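You operate a simulated robot arm through the tools that you are given. There is no shell and no other tool. Be economical: measure what you need, move in short steps, check, and stop when the job is done.

You are at the controls of a simulated robot arm. One attempt, no reset.

TASK
Wind the rest of the hose in and latch the drum.
Fine: packing block six lies by the loose hose and would snag it: move it to the crate top first; free the latch to wind, fingers away from the drum. Set down upright: packing block.

The check looks at the end state, three seconds after you hand in, the way a careful person would. Anything else that was tipped, shoved, dropped, spilled or broken makes it a failure.

THE ROBOT
A 6-joint arm with a two-finger parallel gripper on a trunk, on a base that drives. Base frame: it is fixed to the floor where the robot stands at the start and does not move with it; the origin is under the middle of the robot, x ahead of it, y to its left, z up. Readings come in mm, degrees, newtons and seconds.
With the tool pointing down near the work surface it reaches from about 260 to 680 mm from the robot's upright axis, wherever it stands. Its first joint turns from -166.0 to 166.0 degrees. Places, roughly: crate top [600, 0, 600]; drum latch [100, 1200, 700]; winder crank [0, 1300, 700]. Payload 3.91 kg.
The TCP is the grasp point between the finger pads, 30 mm short of the fingertips. In the tool frame z runs along the fingers and y along their closing line. Largest opening 110 mm; finger width 20, thickness 10; the body of the gripper, 48 by 112 mm, starts 55 mm behind the TCP.
Orientation is that of the tool frame in the base frame, as a unit quaternion [x, y, z, w]. With the fingers straight down and closing along the base's y, the tool's x points along the base's -x, its y along +y and its z along -z.

THE INTERFACE
- The arm moves only by the tool apply_moves. Its argument "commands" is a list of rows, each a list of 2 entries, a list of its own where there are three numbers: the shift along the tool's x, y, z in mm, then the turn, a rotation vector about the tool's x, y, z in degrees. In form: [[[tx, ty, tz], [rx, ry, rz]], ...]. A call has 1 to 12 rows; each row shifts and turns the commanded pose from where the row before left it, along the tool's axes as they then stand. "jaw" is the gripper command, from -1 (fully open) to 1 (shut), values between in proportion, set as the call begins (left out, the last holds). Rows are played at 5 a second. More than 50 mm and 8.6 degrees between two rows, or a gripper value outside its range, and nothing of the call is played. Where a pose cannot be reached the arm comes as near as it can. A force on the tool above 90 N (or 10 N above the force at the start of the call, whichever is more), or a blocked arm, ends the call early, and 0.2 s more pass. Each finger travels about 108 mm/s and halts on what it meets, pressing with about 40 N; the grip force reading is that of the motor and also rises with nothing between the fingers. The clock runs only during rows and for 0.2 s after the last one: add rows that do not move to give the fingers time. The reply holds the time, the measured pose of the TCP, the force on the tool along the base axes, the opening and the grip force, in the units named above and with some noise, with the torque about the TCP (base axes, N m) and any sound that the robot's microphone picked up, and new pictures: "pictures" is both (left out), scene, wrist or none.
- Cameras (640 x 400 px; columns grow to the right, rows downward): "scene" is now at [-119.7, 66.5, 1301.1]; the picture's right is [0.80, -0.60, 0.00], its down [-0.41, -0.55, -0.73] and it looks along [0.43, 0.58, -0.69] (base axes); focal length 279 px, centre (320, 200). "wrist" rides on the gripper at [77, 7, -114] in the tool frame; the picture's right is [-0.09, 1.00, 0.00], its down [-0.80, -0.07, -0.59] and it looks along [-0.59, -0.05, 0.80] (tool axes); focal length 270 px, centre (320, 200). There is no depth. A picture from a camera that has moved, and an enlarged one, comes with that camera's place and axes in the base frame and with its lens.
- move_column(by): slides the trunk up (or, below 0, down) by that many mm; the arm and the scene camera ride with it, the base frame stays. It gives what a move gives, with no picture.
- base_move(legs): drives the robot by 1 to 6 legs, each [ahead, left, turn to the left] in mm, mm and degrees, along the robot's own axes; the way and the turn of a leg run together, so that a leg with both is an arc; at most 1500 mm and 180 degrees a leg. The arm and the cameras ride along, it lands a little off, and it stops where it bumps. It gives what a move gives, and a new picture of the scene camera.
- aim_head(pan, tilt): turns the head with the scene camera to pan (to the left, within 86 degrees either way) and tilt (down, from -29 to 69), counted from straight ahead of the robot. It gives what a move gives, and a new picture of the scene camera.
- close_up(camera, box): a new picture of the part [left, top, right, bottom] of that camera's present view, enlarged. It takes no simulated time.
- finish_job(): hands the job in; it is judged then, once.

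Go step by step. Nothing tells you exact positions but the pictures and the camera data: compare them with the known pose of the tool, close in by small moves and look again before you grip or let go. The budget is 120 turns and 260 pictures, counting those below and the enlarged ones. Unless the task says otherwise, let go and move clear before handing in, and close with one line.

The tools are called by a JSON object that holds its "name" and its "arguments". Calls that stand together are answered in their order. apply_moves: Moves the arm, as the interface text tells. Its arguments: {"type":"object","properties":{"commands":{"type":"array"},"jaw":{"type":"number"},"pictures":{"type":"string","enum":["both","scene","wrist","none"]}},"required":["commands"]} The other tools are called the same way: move_column (by) slides the trunk up or down; base_move (legs) drives the base; aim_head (pan, tilt) turns the head that bears the scene camera; close_up (camera, box) takes an enlarged picture of a part of a camera's view; finish_job () hands the job in.

At the start:

```text
time_s: 0.0
tcp_pos: [216.4, 356.9, 913.8]
ee_rot: [0.0, 1.0, 0.0, 0.001]
contact_force: [0.2, -0.8, 0.5]
ft_torque: [0.01, 0.01, 0.0]
opening: 109.9
finger_force: 0.0
trunk travel left (down, up): [-250.0, 290.0]
robot x, y, heading: [-0.9, -1.1, 0.2]
head pan, tilt: [53.5, 43.5]
```

scene: 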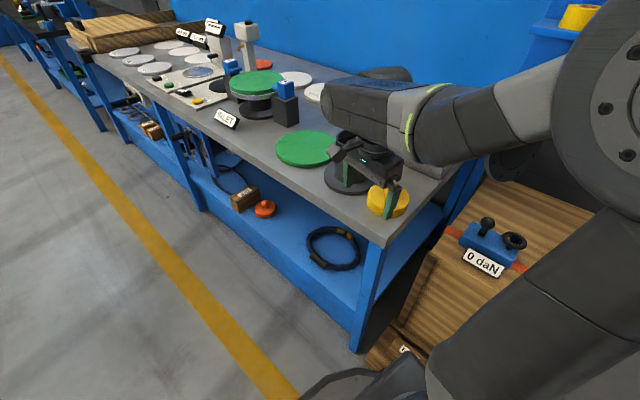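
wrist: 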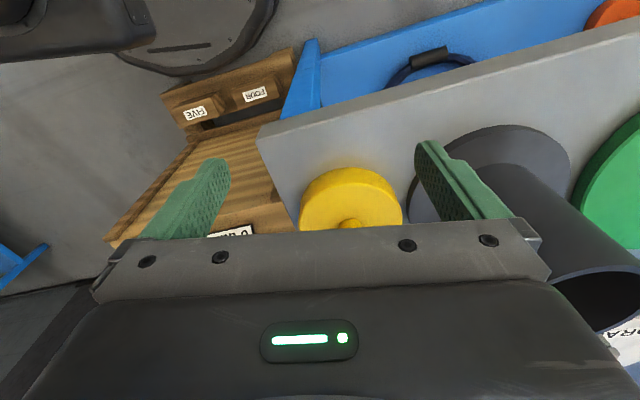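

I see a long bench to the left with discs and a yellow thing, and a crate ahead. I'll look around with the head first.

{"name": "aim_head", "arguments": {"pan": 0, "tilt": 45}}

{"name": "aim_head", "arguments": {"pan": 84, "tilt": 30}}

{"name": "aim_head", "arguments": {"pan": -60, "tilt": 40}}

```text
time_s: 1.2
tcp_pos: [215.9, 355.1, 912.7]
ee_rot: [-0.001, 1.0, 0.0, 0.0]
contact_force: [-0.5, 0.5, 0.6]
ft_torque: [-0.02, -0.01, -0.01]
opening: 110.2
finger_force: 0.0
trunk travel left (down, up): [-250.0, 290.0]
robot x, y, heading: [3.1, 2.6, -0.1]
head pan, tilt: [0.0, 45.0]
camera scene: at [-87.5, 0.2, 1299.0], right [0.0, -1.0, 0.0], down [-0.71, 0.0, -0.71], along [0.71, 0.0, -0.71], focal length 279 px, centre (320, 200)
```

scene: 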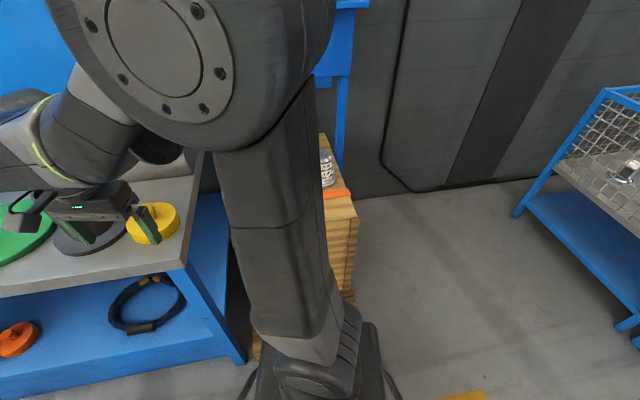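

```text
time_s: 2.8
tcp_pos: [217.0, 356.3, 913.8]
ee_rot: [0.0, 1.0, 0.0, 0.0]
contact_force: [0.7, -0.3, 0.4]
ft_torque: [0.05, 0.01, -0.05]
opening: 109.9
finger_force: 0.0
trunk travel left (down, up): [-250.0, 290.0]
robot x, y, heading: [-2.3, 2.3, 0.0]
head pan, tilt: [84.0, 30.0]
camera scene: at [-159.3, 90.1, 1321.6], right [0.99, -0.11, 0.0], down [-0.05, -0.5, -0.87], along [0.09, 0.86, -0.5], focal length 279 px, centre (320, 200)
```

scene: 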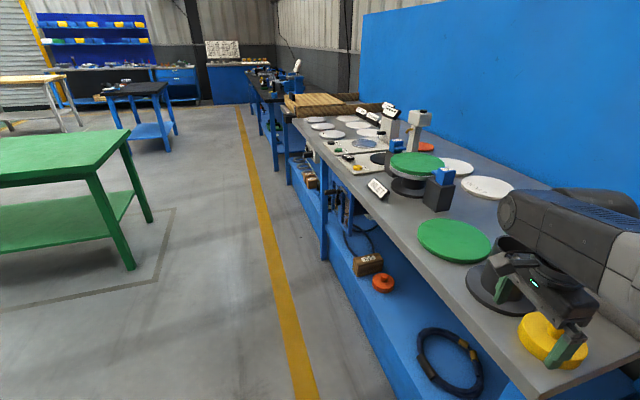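

```text
time_s: 5.1
tcp_pos: [217.2, 355.7, 913.5]
ee_rot: [0.0, 1.0, 0.0, 0.001]
contact_force: [0.2, 0.2, 0.0]
ft_torque: [-0.01, 0.03, 0.01]
opening: 110.2
finger_force: 0.1
trunk travel left (down, up): [-250.0, 290.0]
robot x, y, heading: [1.8, -0.0, -0.2]
head pan, tilt: [-60.0, 40.0]
camera scene: at [-126.3, -73.4, 1306.3], right [-0.87, -0.5, 0.0], down [-0.32, 0.56, -0.77], along [0.38, -0.66, -0.64], focal length 279 px, centre (320, 200)
```

scene: 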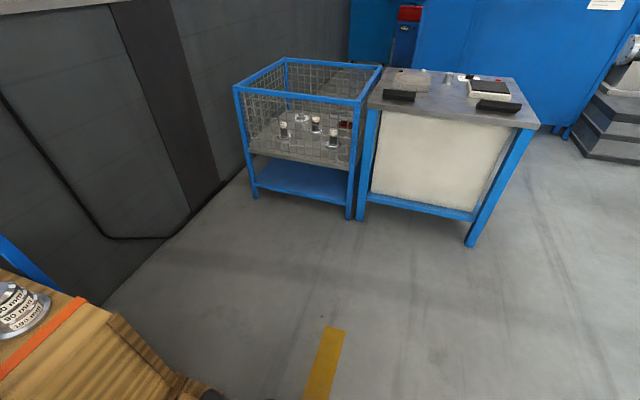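

The crate with the orange strap is straight ahead, and the drum region is on the left bench. I'll zoom in there.

{"name": "aim_head", "arguments": {"pan": 84, "tilt": 30}}

{"name": "close_up", "arguments": {"camera": "scene", "box": [270, 80, 450, 210]}}

{"name": "close_up", "arguments": {"camera": "scene", "box": [280, 170, 480, 310]}}

```text
time_s: 7.4
tcp_pos: [217.1, 355.8, 913.5]
ee_rot: [-0.001, 1.0, 0.0, 0.001]
contact_force: [0.9, -0.6, -0.4]
ft_torque: [-0.02, 0.01, 0.02]
opening: 110.2
finger_force: 0.1
trunk travel left (down, up): [-250.0, 290.0]
robot x, y, heading: [-0.4, -2.2, 0.1]
head pan, tilt: [84.0, 30.0]
camera scene: at [-159.3, 90.1, 1321.6], right [0.99, -0.1, 0.0], down [-0.05, -0.5, -0.87], along [0.09, 0.86, -0.5], focal length 279 px, centre (320, 200)
```

scene: 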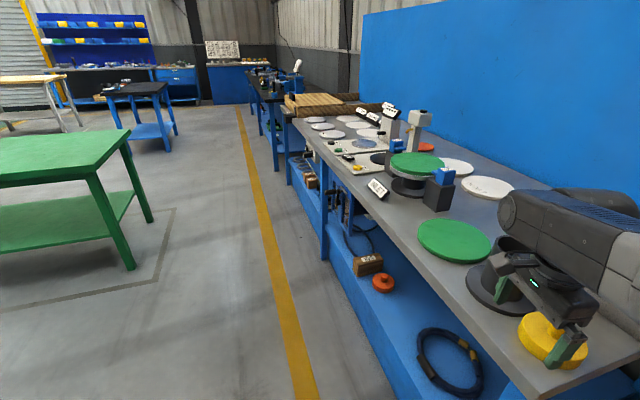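

```text
3.08 times, centred on (360, 145) of scene
camera zoom: at [-159.3, 90.1, 1321.6], right [0.99, -0.1, 0.0], down [-0.05, -0.5, -0.87], along [0.09, 0.86, -0.5], focal length 859 px, centre (197, 369)
```

zoom: 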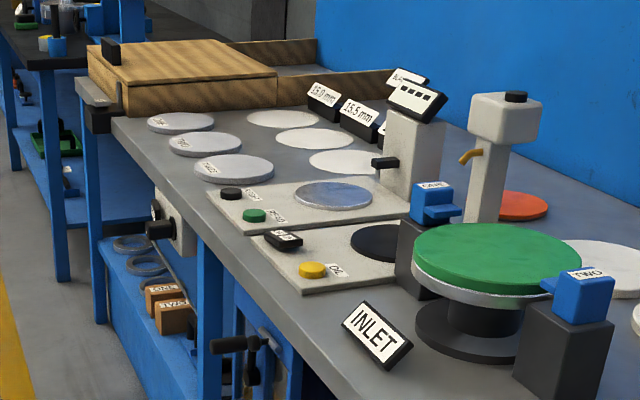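

```text
2.86 times, centred on (380, 240) of scene
camera zoom: at [-159.3, 90.1, 1321.6], right [0.99, -0.1, 0.0], down [-0.05, -0.5, -0.87], along [0.09, 0.86, -0.5], focal length 798 px, centre (149, 86)
```

zoom: 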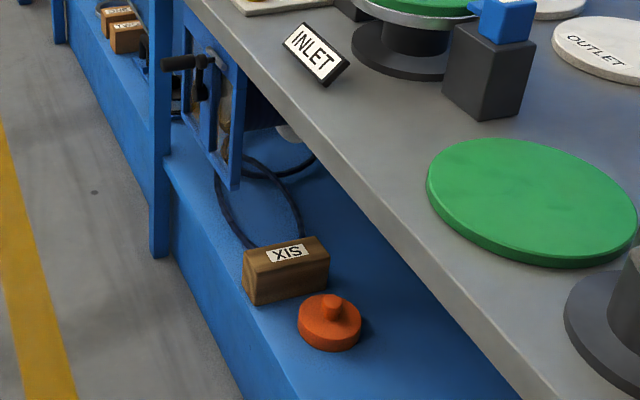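

Block SIX sits on the lower shelf at roughly (150, 1000), in front of the loose hose. The drum and crank are on the bench's front face, and the bench seems turned about 11°. I'll raise the trunk, back off, and drive along the front.

{"name": "move_column", "arguments": {"by": 100}}

{"name": "base_move", "arguments": {"legs": [[-420, 0, 0], [0, 850, 0], [0, 0, 11]]}}

{"name": "aim_head", "arguments": {"pan": 10, "tilt": 45}}

```text
time_s: 8.7
tcp_pos: [218.0, 356.3, 1013.4]
ee_rot: [0.0, 1.0, 0.0, 0.001]
contact_force: [-0.6, -0.8, -0.3]
ft_torque: [0.02, -0.01, 0.02]
opening: 110.0
finger_force: 0.1
trunk travel left (down, up): [-350.0, 190.0]
robot x, y, heading: [1.5, -1.1, -0.2]
head pan, tilt: [84.0, 30.0]
```

```text
time_s: 16.1
tcp_pos: [-258.6, 1236.3, 1013.2]
ee_rot: [-0.093, 0.996, 0.0, 0.001]
contact_force: [0.1, 0.2, -0.1]
ft_torque: [-0.02, -0.02, 0.02]
opening: 110.1
finger_force: 0.0
trunk travel left (down, up): [-350.0, 190.0]
robot x, y, heading: [-406.1, 850.2, 10.9]
head pan, tilt: [84.0, 30.0]
camera scene: at [-579.0, 904.5, 1421.6], right [1.0, 0.08, 0.0], down [0.04, -0.5, -0.87], along [-0.07, 0.86, -0.5], focal length 279 px, centre (320, 200)
```

scene: 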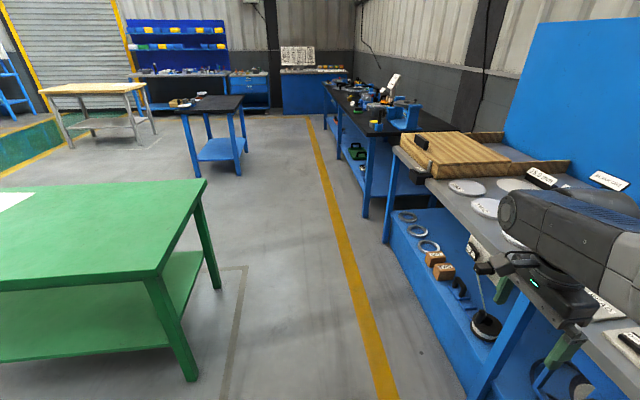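

```text
time_s: 17.5
tcp_pos: [-257.7, 1235.8, 1013.3]
ee_rot: [-0.094, 0.996, 0.0, 0.0]
contact_force: [-0.3, 1.6, 0.0]
ft_torque: [0.04, -0.01, -0.01]
opening: 109.9
finger_force: 0.0
trunk travel left (down, up): [-350.0, 190.0]
robot x, y, heading: [-404.8, 848.9, 11.0]
head pan, tilt: [10.0, 45.0]
camera scene: at [-495.4, 843.3, 1399.0], right [0.36, -0.93, 0.0], down [-0.66, -0.25, -0.71], along [0.66, 0.25, -0.71], focal length 279 px, centre (320, 200)
```

scene: 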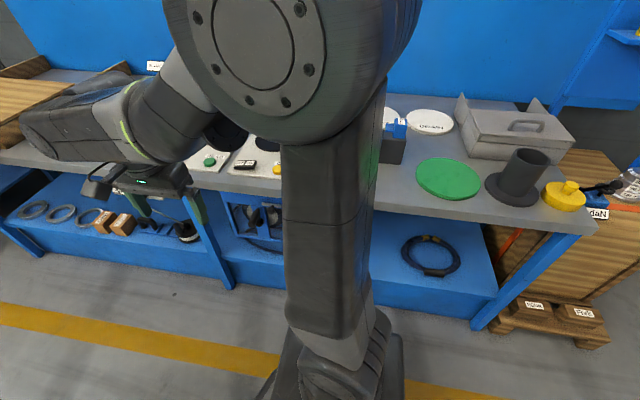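

The lower shelf is at about z 285, so the block lies somewhat under the tabletop. I'll shift left so the arm stops hiding it.

{"name": "base_move", "arguments": {"legs": [[-60, 480, 0]]}}

{"name": "aim_head", "arguments": {"pan": -32, "tilt": 50}}

```text
time_s: 20.4
tcp_pos: [-407.5, 1693.0, 1013.5]
ee_rot: [-0.095, 0.995, 0.0, 0.0]
contact_force: [-0.6, -0.7, 0.5]
ft_torque: [-0.01, 0.01, 0.03]
opening: 110.1
finger_force: 0.0
trunk travel left (down, up): [-350.0, 190.0]
robot x, y, heading: [-555.3, 1297.1, 10.8]
head pan, tilt: [10.0, 45.0]
camera scene: at [-644.0, 1300.5, 1399.0], right [0.35, -0.93, 0.0], down [-0.66, -0.25, -0.71], along [0.66, 0.25, -0.71], focal length 279 px, centre (320, 200)
```

scene: 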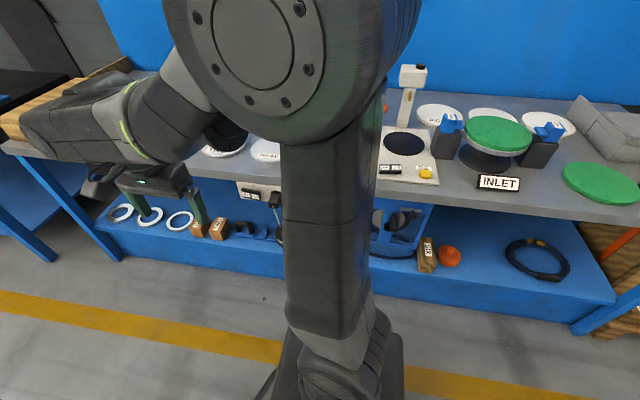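

```text
time_s: 21.5
tcp_pos: [-407.3, 1694.2, 1013.1]
ee_rot: [-0.095, 0.996, 0.0, 0.0]
contact_force: [0.0, 0.2, 0.3]
ft_torque: [0.0, 0.04, -0.01]
opening: 110.1
finger_force: 0.0
trunk travel left (down, up): [-350.0, 190.0]
robot x, y, heading: [-551.5, 1301.0, 10.7]
head pan, tilt: [-32.0, 50.0]
camera scene: at [-648.2, 1243.7, 1392.1], right [-0.36, -0.93, 0.0], down [-0.71, 0.28, -0.64], along [0.6, -0.23, -0.77], focal length 279 px, centre (320, 200)
```

scene: 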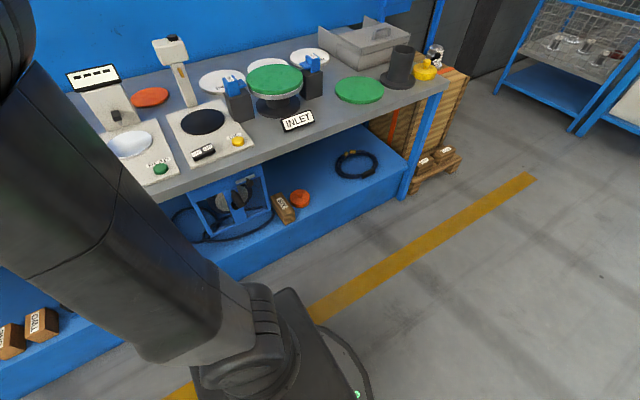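

{"name": "close_up", "arguments": {"camera": "scene", "box": [170, 140, 330, 250]}}

{"name": "close_up", "arguments": {"camera": "scene", "box": [350, 30, 510, 210]}}

```text
3.64 times, centred on (250, 195) of scene
camera zoom: at [-648.2, 1243.7, 1392.1], right [-0.36, -0.93, 0.0], down [-0.71, 0.28, -0.64], along [0.6, -0.23, -0.77], focal length 1015 px, centre (574, 218)
```

zoom: 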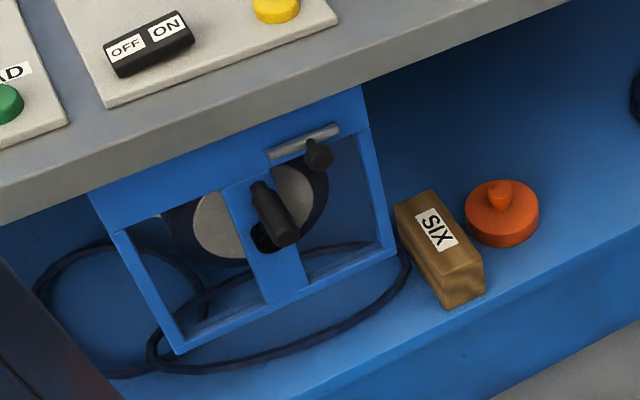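

```text
2.22 times, centred on (430, 120) of scene
camera zoom: at [-648.2, 1243.7, 1392.1], right [-0.36, -0.93, 0.0], down [-0.71, 0.28, -0.64], along [0.6, -0.23, -0.77], focal length 620 px, centre (76, 378)
```

zoom: 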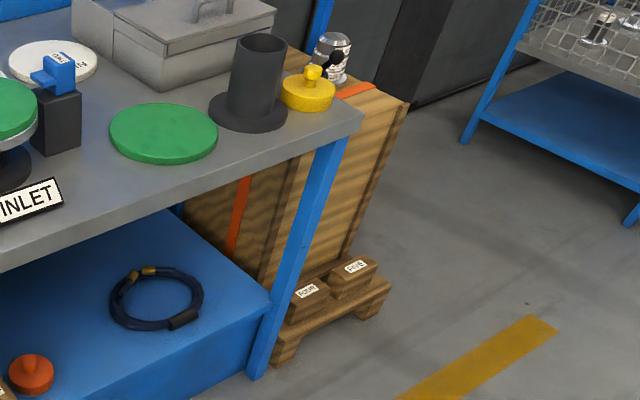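

Everything is clear now: the block's long axis points into the bench, about 55 mm wide and centred near (208, 1108, 315). The crank is the centre handle and the latch is the grey bar with a knob at upper right. I'll back off, bring the arm in front, and yaw the hand so its camera rides on top when pitched.

{"name": "base_move", "arguments": {"legs": [[-201, -334, 0]]}}

{"name": "apply_moves", "arguments": {"commands": [[[-24, -40, 0], [0, 0, 0]], [[-24, -40, 0], [0, 0, 0]], [[-24, -40, 0], [0, 0, 0]], [[-24, -40, 0], [0, 0, 0]], [[-24, -40, 0], [0, 0, 0]], [[-24, -40, 0], [0, 0, 0]], [[-24, -40, 0], [0, 0, 0]], [[-24, -40, 0], [0, 0, 0]], [[-24, -40, 0], [0, 0, 0]]], "pictures": "none"}}

{"name": "apply_moves", "arguments": {"commands": [[[0, 0, 0], [0, 0, 8.5]], [[0, 0, 0], [0, 0, 8.5]], [[0, 0, 0], [0, 0, 8.5]], [[0, 0, 0], [0, 0, 8.5]], [[0, 0, 0], [0, 0, 8.5]], [[0, 0, 0], [0, 0, 8.5]], [[0, 0, 0], [0, 0, 8.5]], [[0, 0, 0], [0, 0, 8.5]], [[0, 0, 0], [0, 0, 8.5]], [[0, 0, 0], [0, 0, 8.5]], [[0, 0, 0], [0, 0, 8.5]]], "pictures": "scene"}}

```text
time_s: 23.9
tcp_pos: [-541.2, 1326.9, 1013.9]
ee_rot: [-0.093, 0.996, -0.001, -0.001]
contact_force: [-0.5, 0.2, 0.3]
ft_torque: [0.01, -0.02, -0.04]
opening: 110.0
finger_force: 0.1
trunk travel left (down, up): [-350.0, 190.0]
robot x, y, heading: [-688.4, 939.3, 10.9]
head pan, tilt: [-32.0, 50.0]
camera scene: at [-782.8, 877.2, 1392.1], right [-0.36, -0.93, 0.0], down [-0.71, 0.28, -0.64], along [0.6, -0.23, -0.77], focal length 279 px, centre (320, 200)
```

scene: 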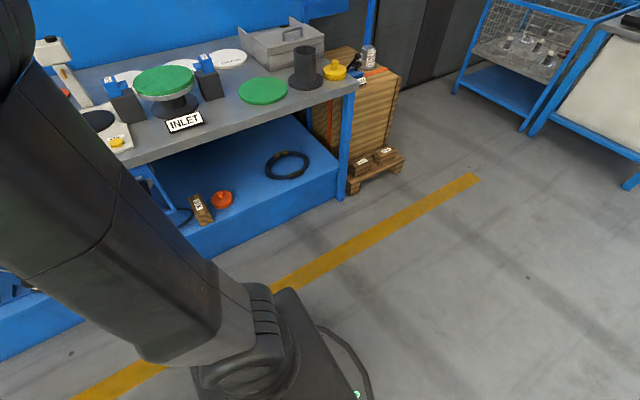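

```text
time_s: 25.9
tcp_pos: [-262.5, 1012.7, 1012.9]
ee_rot: [-0.093, 0.996, 0.0, 0.0]
contact_force: [-1.0, -0.1, 0.1]
ft_torque: [-0.01, -0.01, 0.02]
opening: 109.8
finger_force: 0.1
trunk travel left (down, up): [-350.0, 190.0]
robot x, y, heading: [-688.5, 937.6, 10.5]
head pan, tilt: [-32.0, 50.0]
```

```text
time_s: 28.3
tcp_pos: [-261.5, 1014.2, 1013.6]
ee_rot: [0.662, 0.749, 0.0, 0.001]
contact_force: [0.2, 0.9, 0.1]
ft_torque: [-0.02, -0.01, 0.03]
opening: 110.0
finger_force: 0.1
trunk travel left (down, up): [-350.0, 190.0]
robot x, y, heading: [-687.2, 936.1, 10.9]
head pan, tilt: [-32.0, 50.0]
camera scene: at [-782.6, 877.3, 1392.1], right [-0.36, -0.93, 0.0], down [-0.71, 0.28, -0.64], along [0.6, -0.23, -0.77], focal length 279 px, centre (320, 200)
```

scene: 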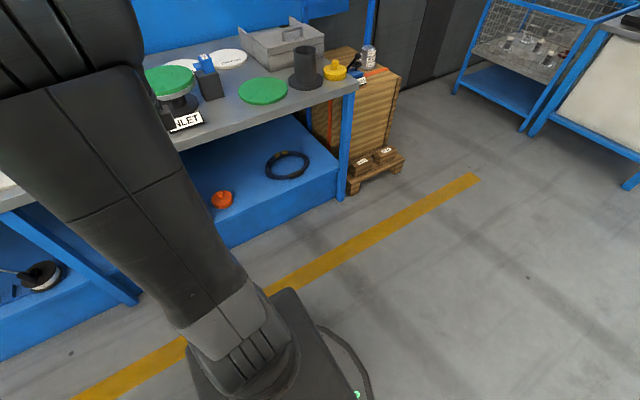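

{"name": "apply_moves", "arguments": {"commands": [[[0, 0, 0], [0, 0, 8.5]], [[0, 0, 0], [0, 0, 8.5]], [[0, 0, 0], [0, 0, 8.5]], [[0, 0, 0], [0, 0, 8.5]], [[0, 0, 0], [0, 0, 8.5]], [[0, 0, 0], [0, 0, 8.5]], [[0, 0, 0], [0, 0, 8.5]], [[0, 0, 0], [0, 0, 8.5]], [[0, 0, 0], [0, 0, 8.5]], [[0, 0, 0], [0, 0, 8.5]], [[0, 0, 0], [0, 0, 1.5]]], "pictures": "none"}}

{"name": "apply_moves", "arguments": {"commands": [[[0, 0, 0], [0, 8, 0]], [[0, 0, 0], [0, 8, 0]], [[0, 0, 0], [0, 8, 0]], [[0, 0, 0], [0, 8, 0]], [[0, 0, 0], [0, 8, 0]], [[0, 0, 0], [0, 5, 0]]], "pictures": "both"}}

```text
time_s: 30.7
tcp_pos: [-243.4, 909.1, 1009.0]
ee_rot: [0.995, 0.096, 0.001, -0.004]
contact_force: [-0.1, 0.2, -0.1]
ft_torque: [-0.03, -0.01, 0.0]
opening: 110.1
finger_force: 0.1
out of reach, approached as far as the arm can: row 9, 10, 11
trunk travel left (down, up): [-350.0, 190.0]
robot x, y, heading: [-686.9, 937.1, 10.8]
head pan, tilt: [-32.0, 50.0]
```

```text
time_s: 32.1
tcp_pos: [-243.1, 910.6, 1010.0]
ee_rot: [0.919, 0.086, 0.382, -0.036]
contact_force: [-0.7, 0.3, -0.6]
ft_torque: [0.0, 0.01, 0.01]
opening: 110.2
finger_force: 0.1
trunk travel left (down, up): [-350.0, 190.0]
robot x, y, heading: [-688.1, 934.1, 10.8]
head pan, tilt: [-32.0, 50.0]
camera scene: at [-782.7, 877.2, 1392.1], right [-0.36, -0.93, 0.0], down [-0.71, 0.28, -0.64], along [0.6, -0.23, -0.77], focal length 279 px, centre (320, 200)
camera wrist: at [-269.8, 898.6, 1145.8], right [0.12, -0.99, -0.06], down [-0.98, -0.11, -0.15], along [0.14, 0.08, -0.99], focal length 270 px, centre (320, 200)
```

scene: 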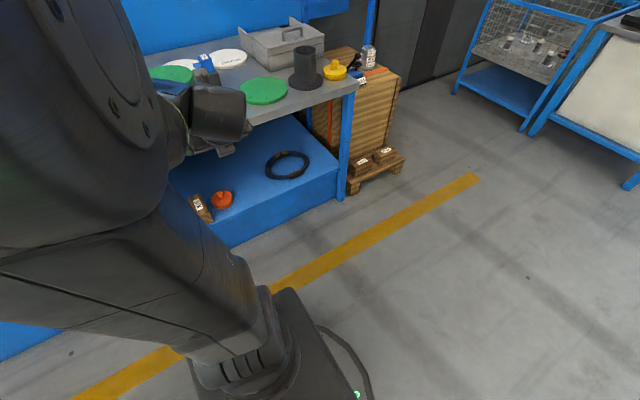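
wrist: 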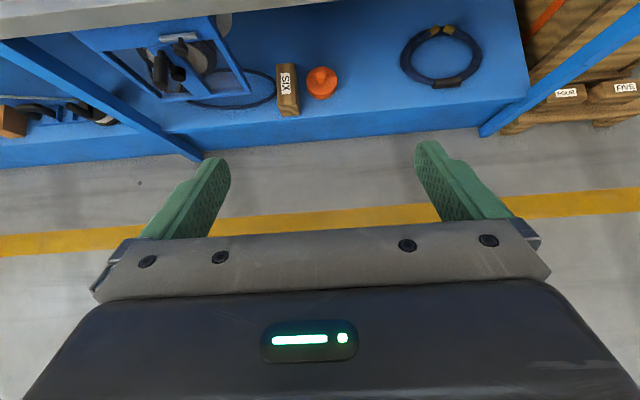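

The wrist view confirms the block at about (201, 1113, 315), aligned with the hand. I'll lower the trunk and then the hand, still in front of the bench.

{"name": "move_column", "arguments": {"by": -345}}

{"name": "apply_moves", "arguments": {"commands": [[[-34, 0, 34], [0, 0, 0]], [[-34, 0, 34], [0, 0, 0]], [[-34, 0, 34], [0, 0, 0]], [[-34, 0, 34], [0, 0, 0]], [[-34, 0, 34], [0, 0, 0]], [[-34, 0, 34], [0, 0, 0]], [[0, 0, 0], [0, 0, 0]]], "pictures": "both"}}

```text
time_s: 35.5
tcp_pos: [-244.4, 910.9, 664.6]
ee_rot: [0.92, 0.086, 0.38, -0.035]
contact_force: [0.4, 0.1, -0.5]
ft_torque: [-0.02, 0.01, 0.02]
opening: 109.9
finger_force: 0.0
trunk travel left (down, up): [-5.0, 535.0]
robot x, y, heading: [-686.9, 938.0, 10.9]
head pan, tilt: [-32.0, 50.0]
```

```text
time_s: 37.1
tcp_pos: [-242.6, 908.7, 375.4]
ee_rot: [0.92, 0.085, 0.381, -0.035]
contact_force: [-0.1, 0.9, -0.9]
ft_torque: [-0.03, -0.01, 0.04]
opening: 110.3
finger_force: 0.0
trunk travel left (down, up): [-5.0, 535.0]
robot x, y, heading: [-688.5, 938.4, 10.6]
head pan, tilt: [-32.0, 50.0]
camera scene: at [-782.7, 877.2, 1047.1], right [-0.36, -0.93, 0.0], down [-0.71, 0.28, -0.64], along [0.6, -0.23, -0.77], focal length 279 px, centre (320, 200)
camera wrist: at [-267.9, 898.9, 512.4], right [0.12, -0.99, -0.06], down [-0.98, -0.11, -0.15], along [0.14, 0.08, -0.99], focal length 270 px, centre (320, 200)
```

scene: 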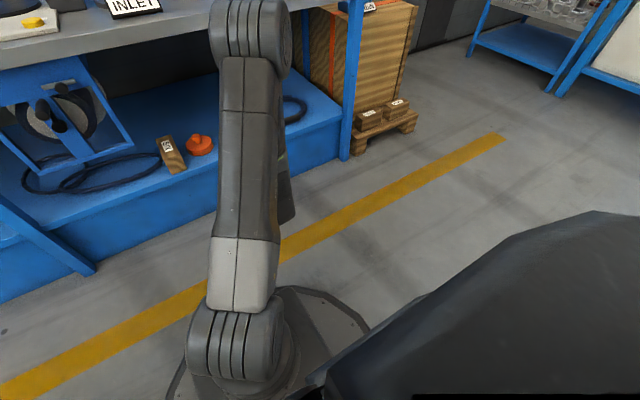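
wrist: 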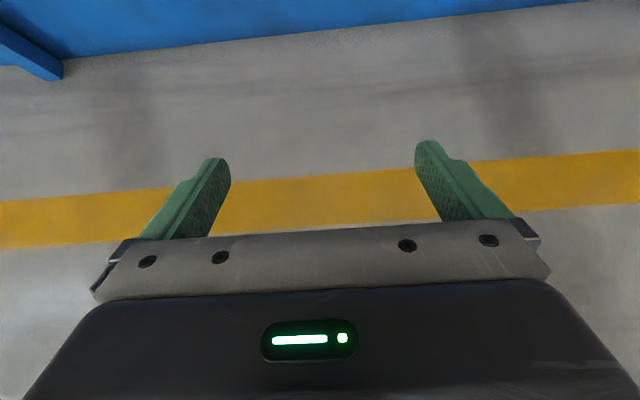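

{"name": "base_move", "arguments": {"legs": [[0, 117, 0], [260, 0, 0]]}}

{"name": "apply_moves", "arguments": {"commands": [[[0, 0, 0], [0, 0, 0]]], "pictures": "wrist"}}

```text
time_s: 39.8
tcp_pos: [-6.1, 1072.2, 376.9]
ee_rot: [0.92, 0.086, 0.381, -0.035]
contact_force: [0.4, -0.3, 0.2]
ft_torque: [-0.01, -0.01, -0.02]
opening: 110.4
finger_force: 0.0
trunk travel left (down, up): [-5.0, 535.0]
robot x, y, heading: [-445.7, 1101.1, 10.6]
head pan, tilt: [-32.0, 50.0]
camera scene: at [-546.4, 1040.1, 1047.1], right [-0.36, -0.93, 0.0], down [-0.71, 0.28, -0.64], along [0.6, -0.23, -0.77], focal length 279 px, centre (320, 200)
```

scene: 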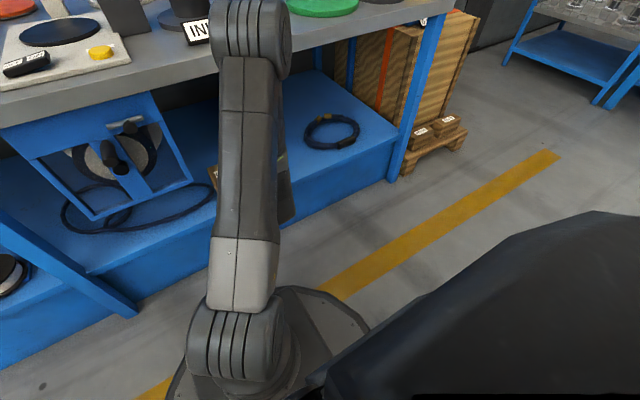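

```text
time_s: 40.2
tcp_pos: [-5.3, 1072.7, 376.4]
ee_rot: [0.92, 0.086, 0.381, -0.036]
contact_force: [-0.5, 0.4, 0.1]
ft_torque: [0.02, 0.0, 0.02]
opening: 110.2
finger_force: 0.1
trunk travel left (down, up): [-5.0, 535.0]
robot x, y, heading: [-451.1, 1100.1, 10.8]
head pan, tilt: [-32.0, 50.0]
camera wrist: at [-31.5, 1062.0, 512.7], right [0.12, -0.99, -0.06], down [-0.98, -0.11, -0.15], along [0.14, 0.08, -0.99], focal length 270 px, centre (320, 200)
```

wrist: 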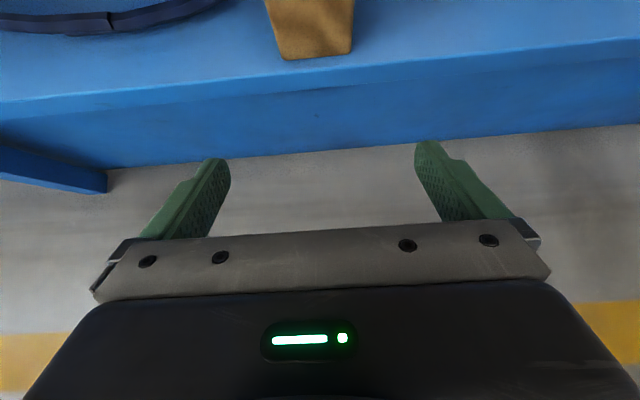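

The block's front is at about (133, 1100) and is 63 mm wide, with the orange cap close on its right. I'll narrow the jaw to about 84 mm, advance above grip height, and check.

{"name": "apply_moves", "arguments": {"commands": [[[32, 0, 32], [0, 0, 0]], [[32, 0, 32], [0, 0, 0]], [[32, 0, 32], [0, 0, 0]], [[0, 0, 0], [0, 0, 0]]], "jaw": -0.53, "pictures": "both"}}

```text
time_s: 41.2
tcp_pos: [127.4, 1096.8, 374.6]
ee_rot: [0.92, 0.086, 0.381, -0.035]
contact_force: [0.0, 0.3, 0.1]
ft_torque: [-0.01, -0.02, 0.0]
opening: 84.1
finger_force: 0.1
trunk travel left (down, up): [-5.0, 535.0]
robot x, y, heading: [-451.5, 1099.6, 10.6]
head pan, tilt: [-32.0, 50.0]
camera scene: at [-546.4, 1040.1, 1047.1], right [-0.36, -0.93, 0.0], down [-0.71, 0.28, -0.64], along [0.6, -0.23, -0.77], focal length 279 px, centre (320, 200)
camera wrist: at [100.7, 1086.1, 511.3], right [0.12, -0.99, -0.06], down [-0.98, -0.11, -0.15], along [0.14, 0.08, -0.99], focal length 270 px, centre (320, 200)
```

scene: 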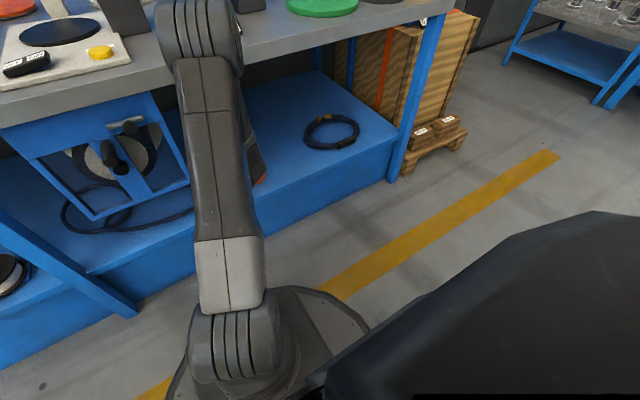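
wrist: 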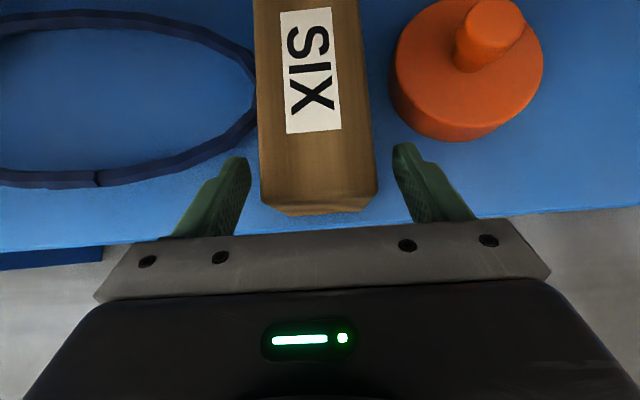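

{"name": "close_up", "arguments": {"camera": "wrist", "box": [220, 100, 420, 225]}}

```text
3.20 times, centred on (320, 162) of wrist
camera zoom: at [100.7, 1086.1, 511.3], right [0.12, -0.99, -0.06], down [-0.98, -0.11, -0.15], along [0.14, 0.08, -0.99], focal length 865 px, centre (320, 320)
```

zoom: 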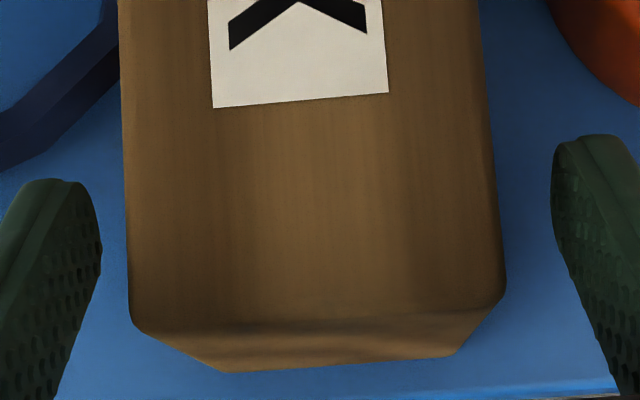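

{"name": "apply_moves", "arguments": {"commands": [[[17, -2, 17], [0, 0, 0]], [[17, 0, 17], [0, 0, 0]], [[0, 0, 0], [0, 0, 0]]], "pictures": "wrist"}}

{"name": "apply_moves", "arguments": {"commands": [[[-10, 0, 10], [0, 0, 0]], [[-8, 0, 8], [0, 0, 0]], [[0, 0, 0], [0, 0, 0]]], "pictures": "wrist"}}

```text
time_s: 42.0
tcp_pos: [175.0, 1109.6, 374.4]
ee_rot: [0.92, 0.086, 0.381, -0.036]
contact_force: [-0.6, 0.2, -0.4]
ft_torque: [0.0, 0.01, -0.01]
opening: 84.2
finger_force: 0.0
trunk travel left (down, up): [-5.0, 535.0]
robot x, y, heading: [-454.7, 1101.0, 10.5]
head pan, tilt: [-32.0, 50.0]
camera wrist: at [149.7, 1098.7, 510.4], right [0.12, -0.99, -0.06], down [-0.98, -0.11, -0.15], along [0.14, 0.08, -0.99], focal length 270 px, centre (320, 200)
```

wrist: 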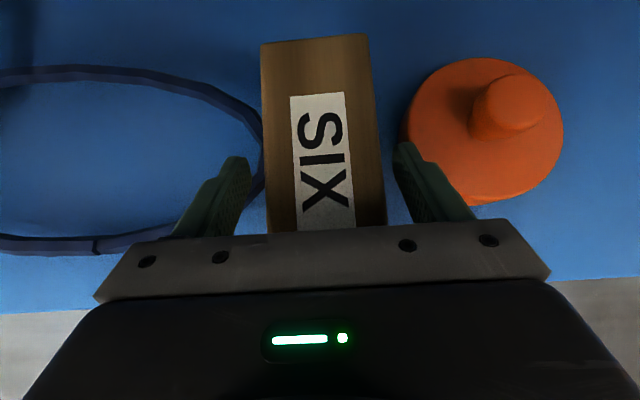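

```text
time_s: 42.8
tcp_pos: [175.3, 1110.2, 357.9]
ee_rot: [0.917, 0.087, 0.388, -0.035]
contact_force: [-15.9, -0.2, 71.7]
ft_torque: [-0.58, 3.68, -0.19]
opening: 84.4
finger_force: 0.0
trunk travel left (down, up): [-5.0, 535.0]
robot x, y, heading: [-454.2, 1101.6, 10.5]
head pan, tilt: [-32.0, 50.0]
camera wrist: at [147.7, 1098.6, 494.0], right [0.13, -0.99, -0.06], down [-0.98, -0.11, -0.16], along [0.15, 0.08, -0.99], focal length 270 px, centre (320, 200)
```

wrist: 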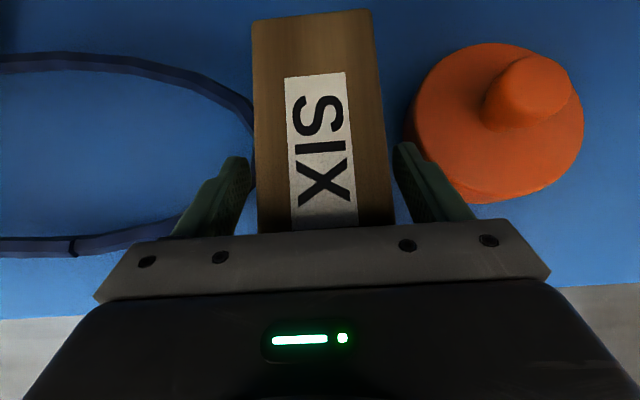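

The hand's body touched the block's top edge at about z 380, so the block is taller than I thought. I'll back up, pitch the hand flatter, and come in so the body stays in front of the block.

{"name": "apply_moves", "arguments": {"commands": [[[14, 0, -14], [0, 0, 0]], [[-5, 0, -20], [0, 0, 0]], [[0, 0, 0], [0, 8, 0]], [[0, 0, 0], [0, 8, 0]], [[0, 0, 0], [0, 4, 0]], [[0, 0, 0], [0, 0, 0]]], "pictures": "wrist"}}

```text
time_s: 44.2
tcp_pos: [157.3, 1105.3, 380.1]
ee_rot: [0.84, 0.079, 0.535, -0.05]
contact_force: [-0.6, -0.3, 0.4]
ft_torque: [-0.02, 0.01, 0.0]
opening: 84.2
finger_force: 0.1
trunk travel left (down, up): [-5.0, 535.0]
robot x, y, heading: [-450.8, 1101.2, 10.7]
head pan, tilt: [-32.0, 50.0]
camera wrist: at [87.1, 1086.2, 499.8], right [0.15, -0.99, -0.08], down [-0.87, -0.09, -0.48], along [0.46, 0.14, -0.88], focal length 270 px, centre (320, 200)
```

wrist: 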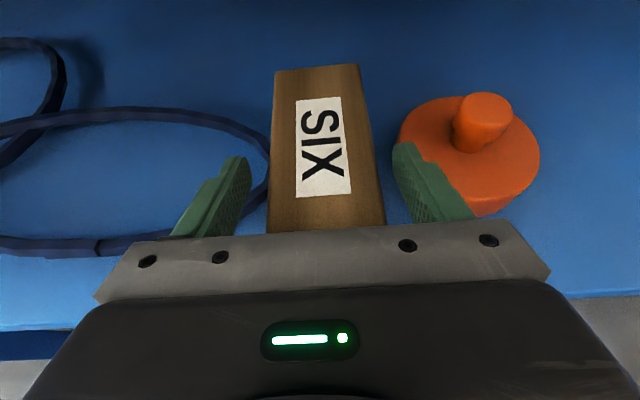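

{"name": "apply_moves", "arguments": {"commands": [[[-12.5, 0, 6], [0, 0, 0]], [[-12.5, 0, 6], [0, 0, 0]], [[4, 0, 9], [0, 0, 0]], [[0, 0, 0], [0, 0, 0]]], "pictures": "wrist"}}

```text
time_s: 45.2
tcp_pos: [166.3, 1107.8, 353.6]
ee_rot: [0.839, 0.078, 0.535, -0.05]
contact_force: [-1.8, -0.2, 0.9]
ft_torque: [0.05, -0.01, 0.07]
opening: 84.2
finger_force: 0.1
trunk travel left (down, up): [-5.0, 535.0]
robot x, y, heading: [-452.6, 1101.4, 10.4]
head pan, tilt: [-32.0, 50.0]
camera wrist: at [96.3, 1089.3, 471.9], right [0.15, -0.99, -0.08], down [-0.88, -0.09, -0.47], along [0.46, 0.14, -0.88], focal length 270 px, centre (320, 200)
```

wrist: 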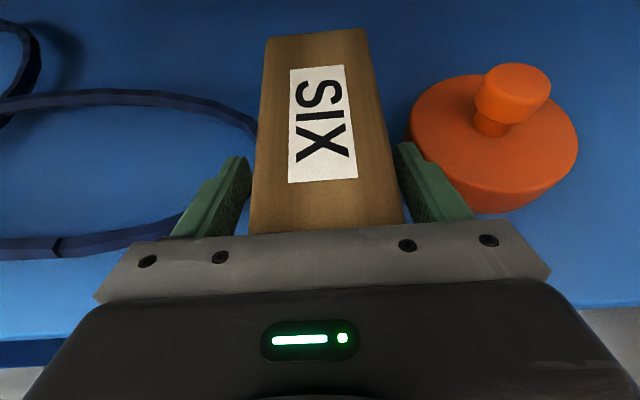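

{"name": "apply_moves", "arguments": {"commands": [[[0, 0, 0], [0, 0, 0]], [[0, 0, 0], [0, 0, 0]], [[0, 0, 0], [0, 0, 0]], [[0, 0, 0], [0, 0, 0]]], "jaw": 1, "pictures": "wrist"}}

{"name": "apply_moves", "arguments": {"commands": [[[9, 0, -4.2], [0, 0, 0]], [[9, 0, -4.2], [0, 0, 0]], [[9, 0, -4.2], [0, 0, 0]], [[0, 0, 0], [0, 0, 0]]], "pictures": "both"}}

```text
time_s: 46.2
tcp_pos: [165.8, 1107.2, 352.9]
ee_rot: [0.84, 0.078, 0.535, -0.049]
contact_force: [0.5, 0.3, 0.8]
ft_torque: [0.1, -0.02, -0.1]
opening: 60.1
finger_force: 39.9
trunk travel left (down, up): [-5.0, 535.0]
robot x, y, heading: [-454.2, 1099.6, 10.8]
head pan, tilt: [-32.0, 50.0]
camera wrist: at [96.5, 1089.2, 471.9], right [0.15, -0.99, -0.08], down [-0.88, -0.09, -0.47], along [0.46, 0.14, -0.88], focal length 270 px, centre (320, 200)
```

wrist: 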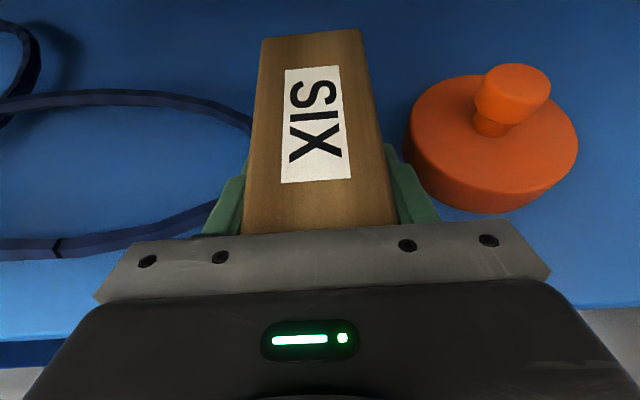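

```text
time_s: 47.2
tcp_pos: [166.4, 1108.4, 384.2]
ee_rot: [0.84, 0.078, 0.535, -0.05]
contact_force: [0.2, 1.0, -4.5]
ft_torque: [-0.02, 0.1, -0.01]
opening: 59.6
finger_force: 39.8
trunk travel left (down, up): [-5.0, 535.0]
robot x, y, heading: [-452.2, 1099.2, 10.8]
head pan, tilt: [-32.0, 50.0]
camera scene: at [-546.1, 1040.1, 1047.1], right [-0.36, -0.93, 0.0], down [-0.71, 0.28, -0.64], along [0.6, -0.23, -0.77], focal length 279 px, centre (320, 200)
camera wrist: at [96.8, 1088.5, 502.0], right [0.15, -0.99, -0.08], down [-0.88, -0.09, -0.47], along [0.46, 0.14, -0.88], focal length 270 px, centre (320, 200)
```

scene: 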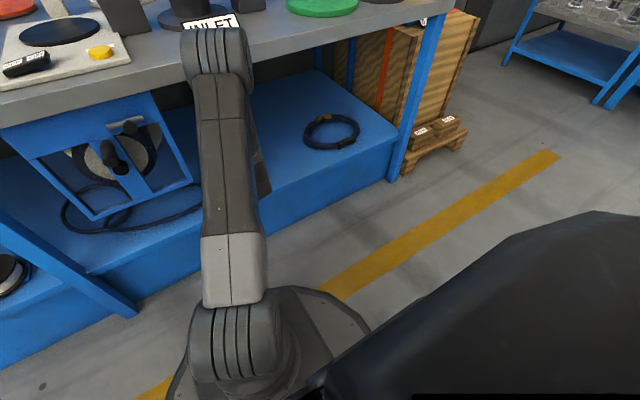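
wrist: 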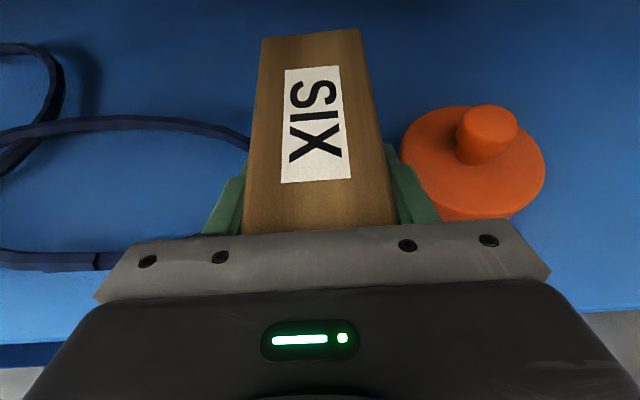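

Block is held. I'll lift a bit, back out, raise the trunk, and drive toward the crate.

{"name": "apply_moves", "arguments": {"commands": [[[40, 0, -18], [0, 0, 0]], [[0, 0, 0], [0, 0, 0]]], "pictures": "none"}}

{"name": "base_move", "arguments": {"legs": [[-320, 0, 0], [0, 0, -10.7]]}}

{"name": "move_column", "arguments": {"by": 345}}

{"name": "base_move", "arguments": {"legs": [[0, -1000, 0], [250, 0, 0]]}}

{"name": "aim_head", "arguments": {"pan": 0, "tilt": 40}}

{"name": "apply_moves", "arguments": {"commands": [[[0, 0, 0], [0, 0, 0]]], "pictures": "wrist"}}

```text
time_s: 47.8
tcp_pos: [168.1, 1108.7, 427.0]
ee_rot: [0.84, 0.079, 0.535, -0.05]
contact_force: [0.4, 0.2, -3.0]
ft_torque: [0.01, 0.07, 0.03]
opening: 59.7
finger_force: 40.6
trunk travel left (down, up): [-5.0, 535.0]
robot x, y, heading: [-451.6, 1101.2, 10.6]
head pan, tilt: [-32.0, 50.0]
```

```text
time_s: 50.7
tcp_pos: [-159.5, 933.7, 427.9]
ee_rot: [0.843, 0.0, 0.537, 0.0]
contact_force: [0.3, 0.8, -3.0]
ft_torque: [-0.01, 0.08, 0.0]
opening: 59.7
finger_force: 40.1
trunk travel left (down, up): [-5.0, 535.0]
robot x, y, heading: [-769.4, 1037.7, -0.1]
head pan, tilt: [-32.0, 50.0]
camera scene: at [-873.6, 998.0, 1047.1], right [-0.53, -0.85, 0.0], down [-0.65, 0.4, -0.64], along [0.55, -0.34, -0.77], focal length 279 px, centre (320, 200)
```

scene: 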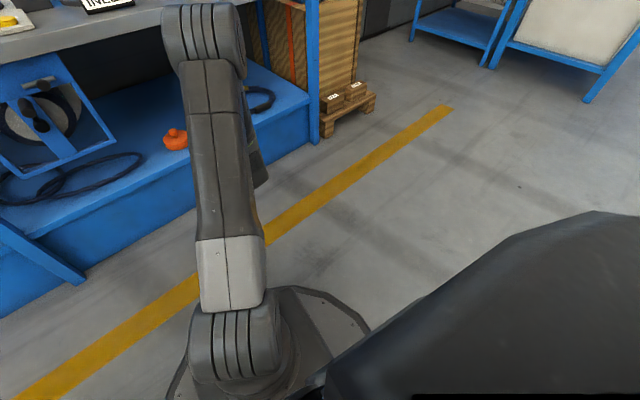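

```text
time_s: 54.0
tcp_pos: [-158.5, 933.8, 772.5]
ee_rot: [0.843, 0.0, 0.537, 0.0]
contact_force: [-0.6, 0.1, -3.1]
ft_torque: [0.02, 0.07, -0.01]
opening: 59.7
finger_force: 40.3
trunk travel left (down, up): [-350.0, 190.0]
robot x, y, heading: [-770.4, 1036.8, 0.1]
head pan, tilt: [-32.0, 50.0]
```

```text
time_s: 60.7
tcp_pos: [103.6, -62.2, 771.7]
ee_rot: [0.843, 0.005, 0.538, -0.003]
contact_force: [-0.1, 0.3, -3.8]
ft_torque: [-0.01, 0.1, -0.02]
opening: 59.9
finger_force: 39.8
trunk travel left (down, up): [-350.0, 190.0]
robot x, y, heading: [-509.0, 37.9, 0.6]
head pan, tilt: [-32.0, 50.0]
camera scene: at [-612.4, -5.0, 1392.1], right [-0.52, -0.85, 0.0], down [-0.65, 0.4, -0.64], along [0.55, -0.33, -0.77], focal length 279 px, centre (320, 200)
```

scene: 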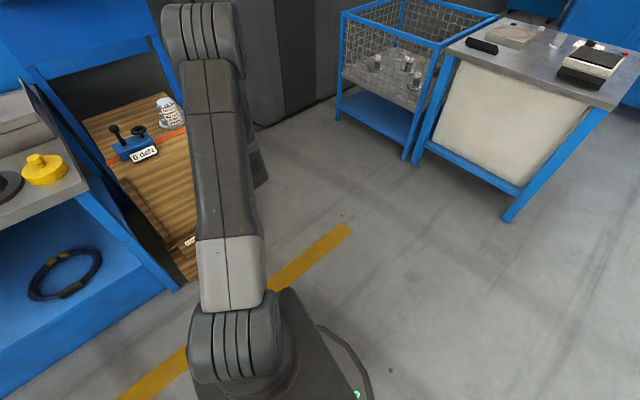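

```text
time_s: 61.6
tcp_pos: [102.7, -63.8, 772.7]
ee_rot: [0.843, 0.005, 0.537, -0.003]
contact_force: [0.8, 0.0, -3.2]
ft_torque: [0.0, 0.09, -0.01]
opening: 59.8
finger_force: 39.9
trunk travel left (down, up): [-350.0, 190.0]
robot x, y, heading: [-512.9, 37.4, 0.7]
head pan, tilt: [0.0, 40.0]
camera scene: at [-593.3, 36.0, 1406.2], right [0.01, -1.0, 0.0], down [-0.64, -0.01, -0.77], along [0.77, 0.01, -0.64], focal length 279 px, centre (320, 200)
```

scene: 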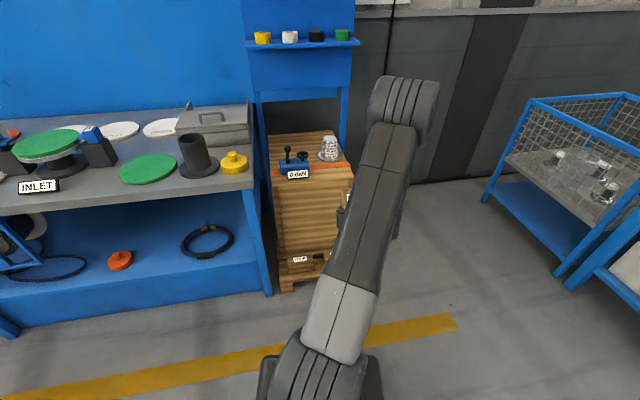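

```text
time_s: 62.0
tcp_pos: [103.1, -63.3, 772.2]
ee_rot: [0.843, 0.005, 0.538, -0.003]
contact_force: [0.0, 0.7, -2.7]
ft_torque: [-0.02, 0.06, -0.03]
opening: 59.5
finger_force: 40.2
trunk travel left (down, up): [-350.0, 190.0]
robot x, y, heading: [-509.7, 41.3, 0.9]
head pan, tilt: [0.0, 40.0]
camera wrist: at [30.7, -69.7, 891.0], right [-0.03, -1.0, -0.08], down [-0.88, 0.06, -0.47], along [0.48, 0.06, -0.88], focal length 270 px, centre (320, 200)
```

wrist: 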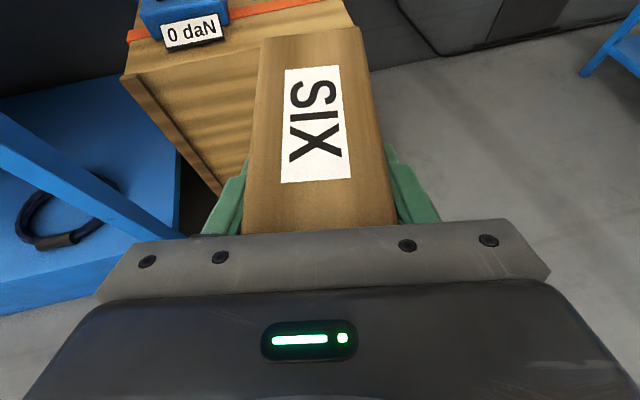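

{"name": "close_up", "arguments": {"camera": "scene", "box": [240, 120, 400, 220]}}

```text
4.00 times, centred on (320, 170) of scene
camera zoom: at [-593.3, 36.1, 1406.3], right [0.01, -1.0, 0.0], down [-0.64, -0.01, -0.77], along [0.77, 0.01, -0.64], focal length 1117 px, centre (320, 320)
```

zoom: 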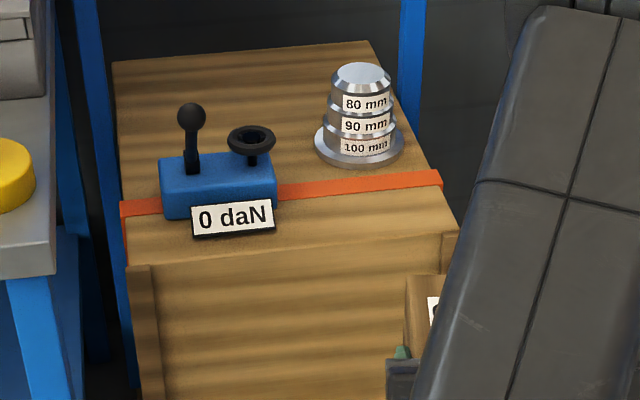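

The crate top's free strip is in front of the strap, between the 0 daN tensioner and the right edge, so the block must lie parallel to the crate front. I'll come at the crate from its right side.

{"name": "base_move", "arguments": {"legs": [[0, -1005, 0], [0, 0, 97.9], [0, -1080, 0]]}}

{"name": "aim_head", "arguments": {"pan": 25, "tilt": 45}}

{"name": "apply_moves", "arguments": {"commands": [[[0, 0, 0], [0, 0, 0]]], "pictures": "wrist"}}

```text
time_s: 76.6
tcp_pos: [613.6, -206.9, 772.5]
ee_rot: [0.56, 0.631, 0.357, -0.402]
contact_force: [0.0, 0.5, -3.1]
ft_torque: [-0.08, -0.02, -0.01]
opening: 59.9
finger_force: 40.1
trunk travel left (down, up): [-350.0, 190.0]
robot x, y, heading: [581.0, -825.0, 96.6]
head pan, tilt: [0.0, 40.0]
camera scene: at [591.3, -910.3, 1406.3], right [0.99, 0.12, 0.0], down [0.08, -0.64, -0.77], along [-0.09, 0.76, -0.64], focal length 279 px, centre (320, 200)
```

scene: 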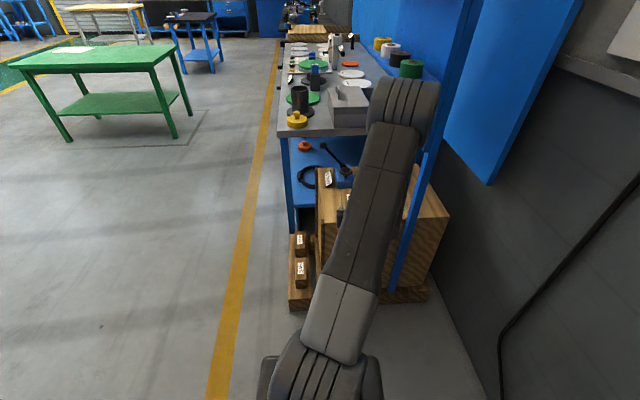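

```text
time_s: 77.5
tcp_pos: [613.3, -206.3, 770.9]
ee_rot: [0.56, 0.63, 0.357, -0.402]
contact_force: [0.1, -0.2, -3.4]
ft_torque: [-0.09, 0.02, 0.02]
opening: 59.7
finger_force: 40.3
trunk travel left (down, up): [-350.0, 190.0]
robot x, y, heading: [578.4, -827.8, 97.0]
head pan, tilt: [25.0, 45.0]
camera scene: at [558.6, -925.5, 1399.0], right [0.85, 0.53, 0.0], down [0.37, -0.6, -0.71], along [-0.37, 0.6, -0.71], focal length 279 px, centre (320, 200)
```

scene: 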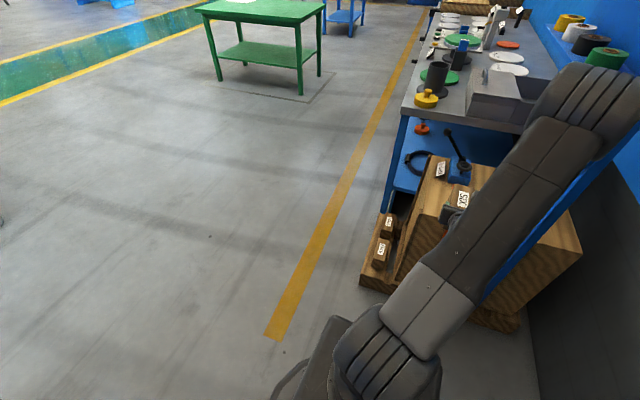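

```text
time_s: 77.9
tcp_pos: [612.2, -205.6, 771.4]
ee_rot: [0.56, 0.631, 0.357, -0.402]
contact_force: [-0.8, -0.5, -2.9]
ft_torque: [-0.09, 0.0, 0.02]
opening: 59.8
finger_force: 39.9
trunk travel left (down, up): [-350.0, 190.0]
robot x, y, heading: [577.1, -826.9, 97.0]
head pan, tilt: [25.0, 45.0]
camera wrist: at [628.0, -275.5, 891.0], right [0.99, 0.08, -0.08], down [0.03, -0.88, -0.47], along [-0.11, 0.47, -0.88], focal length 270 px, centre (320, 200)
```

wrist: 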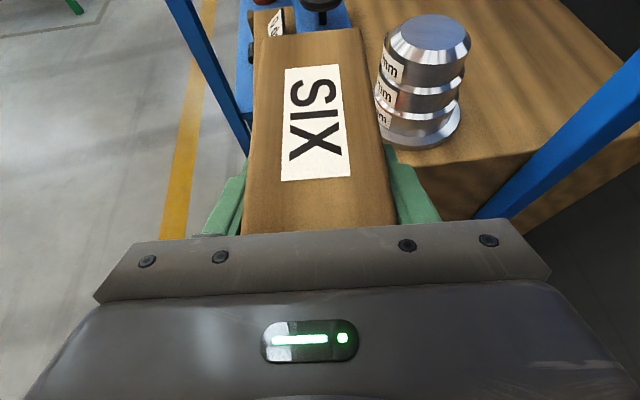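

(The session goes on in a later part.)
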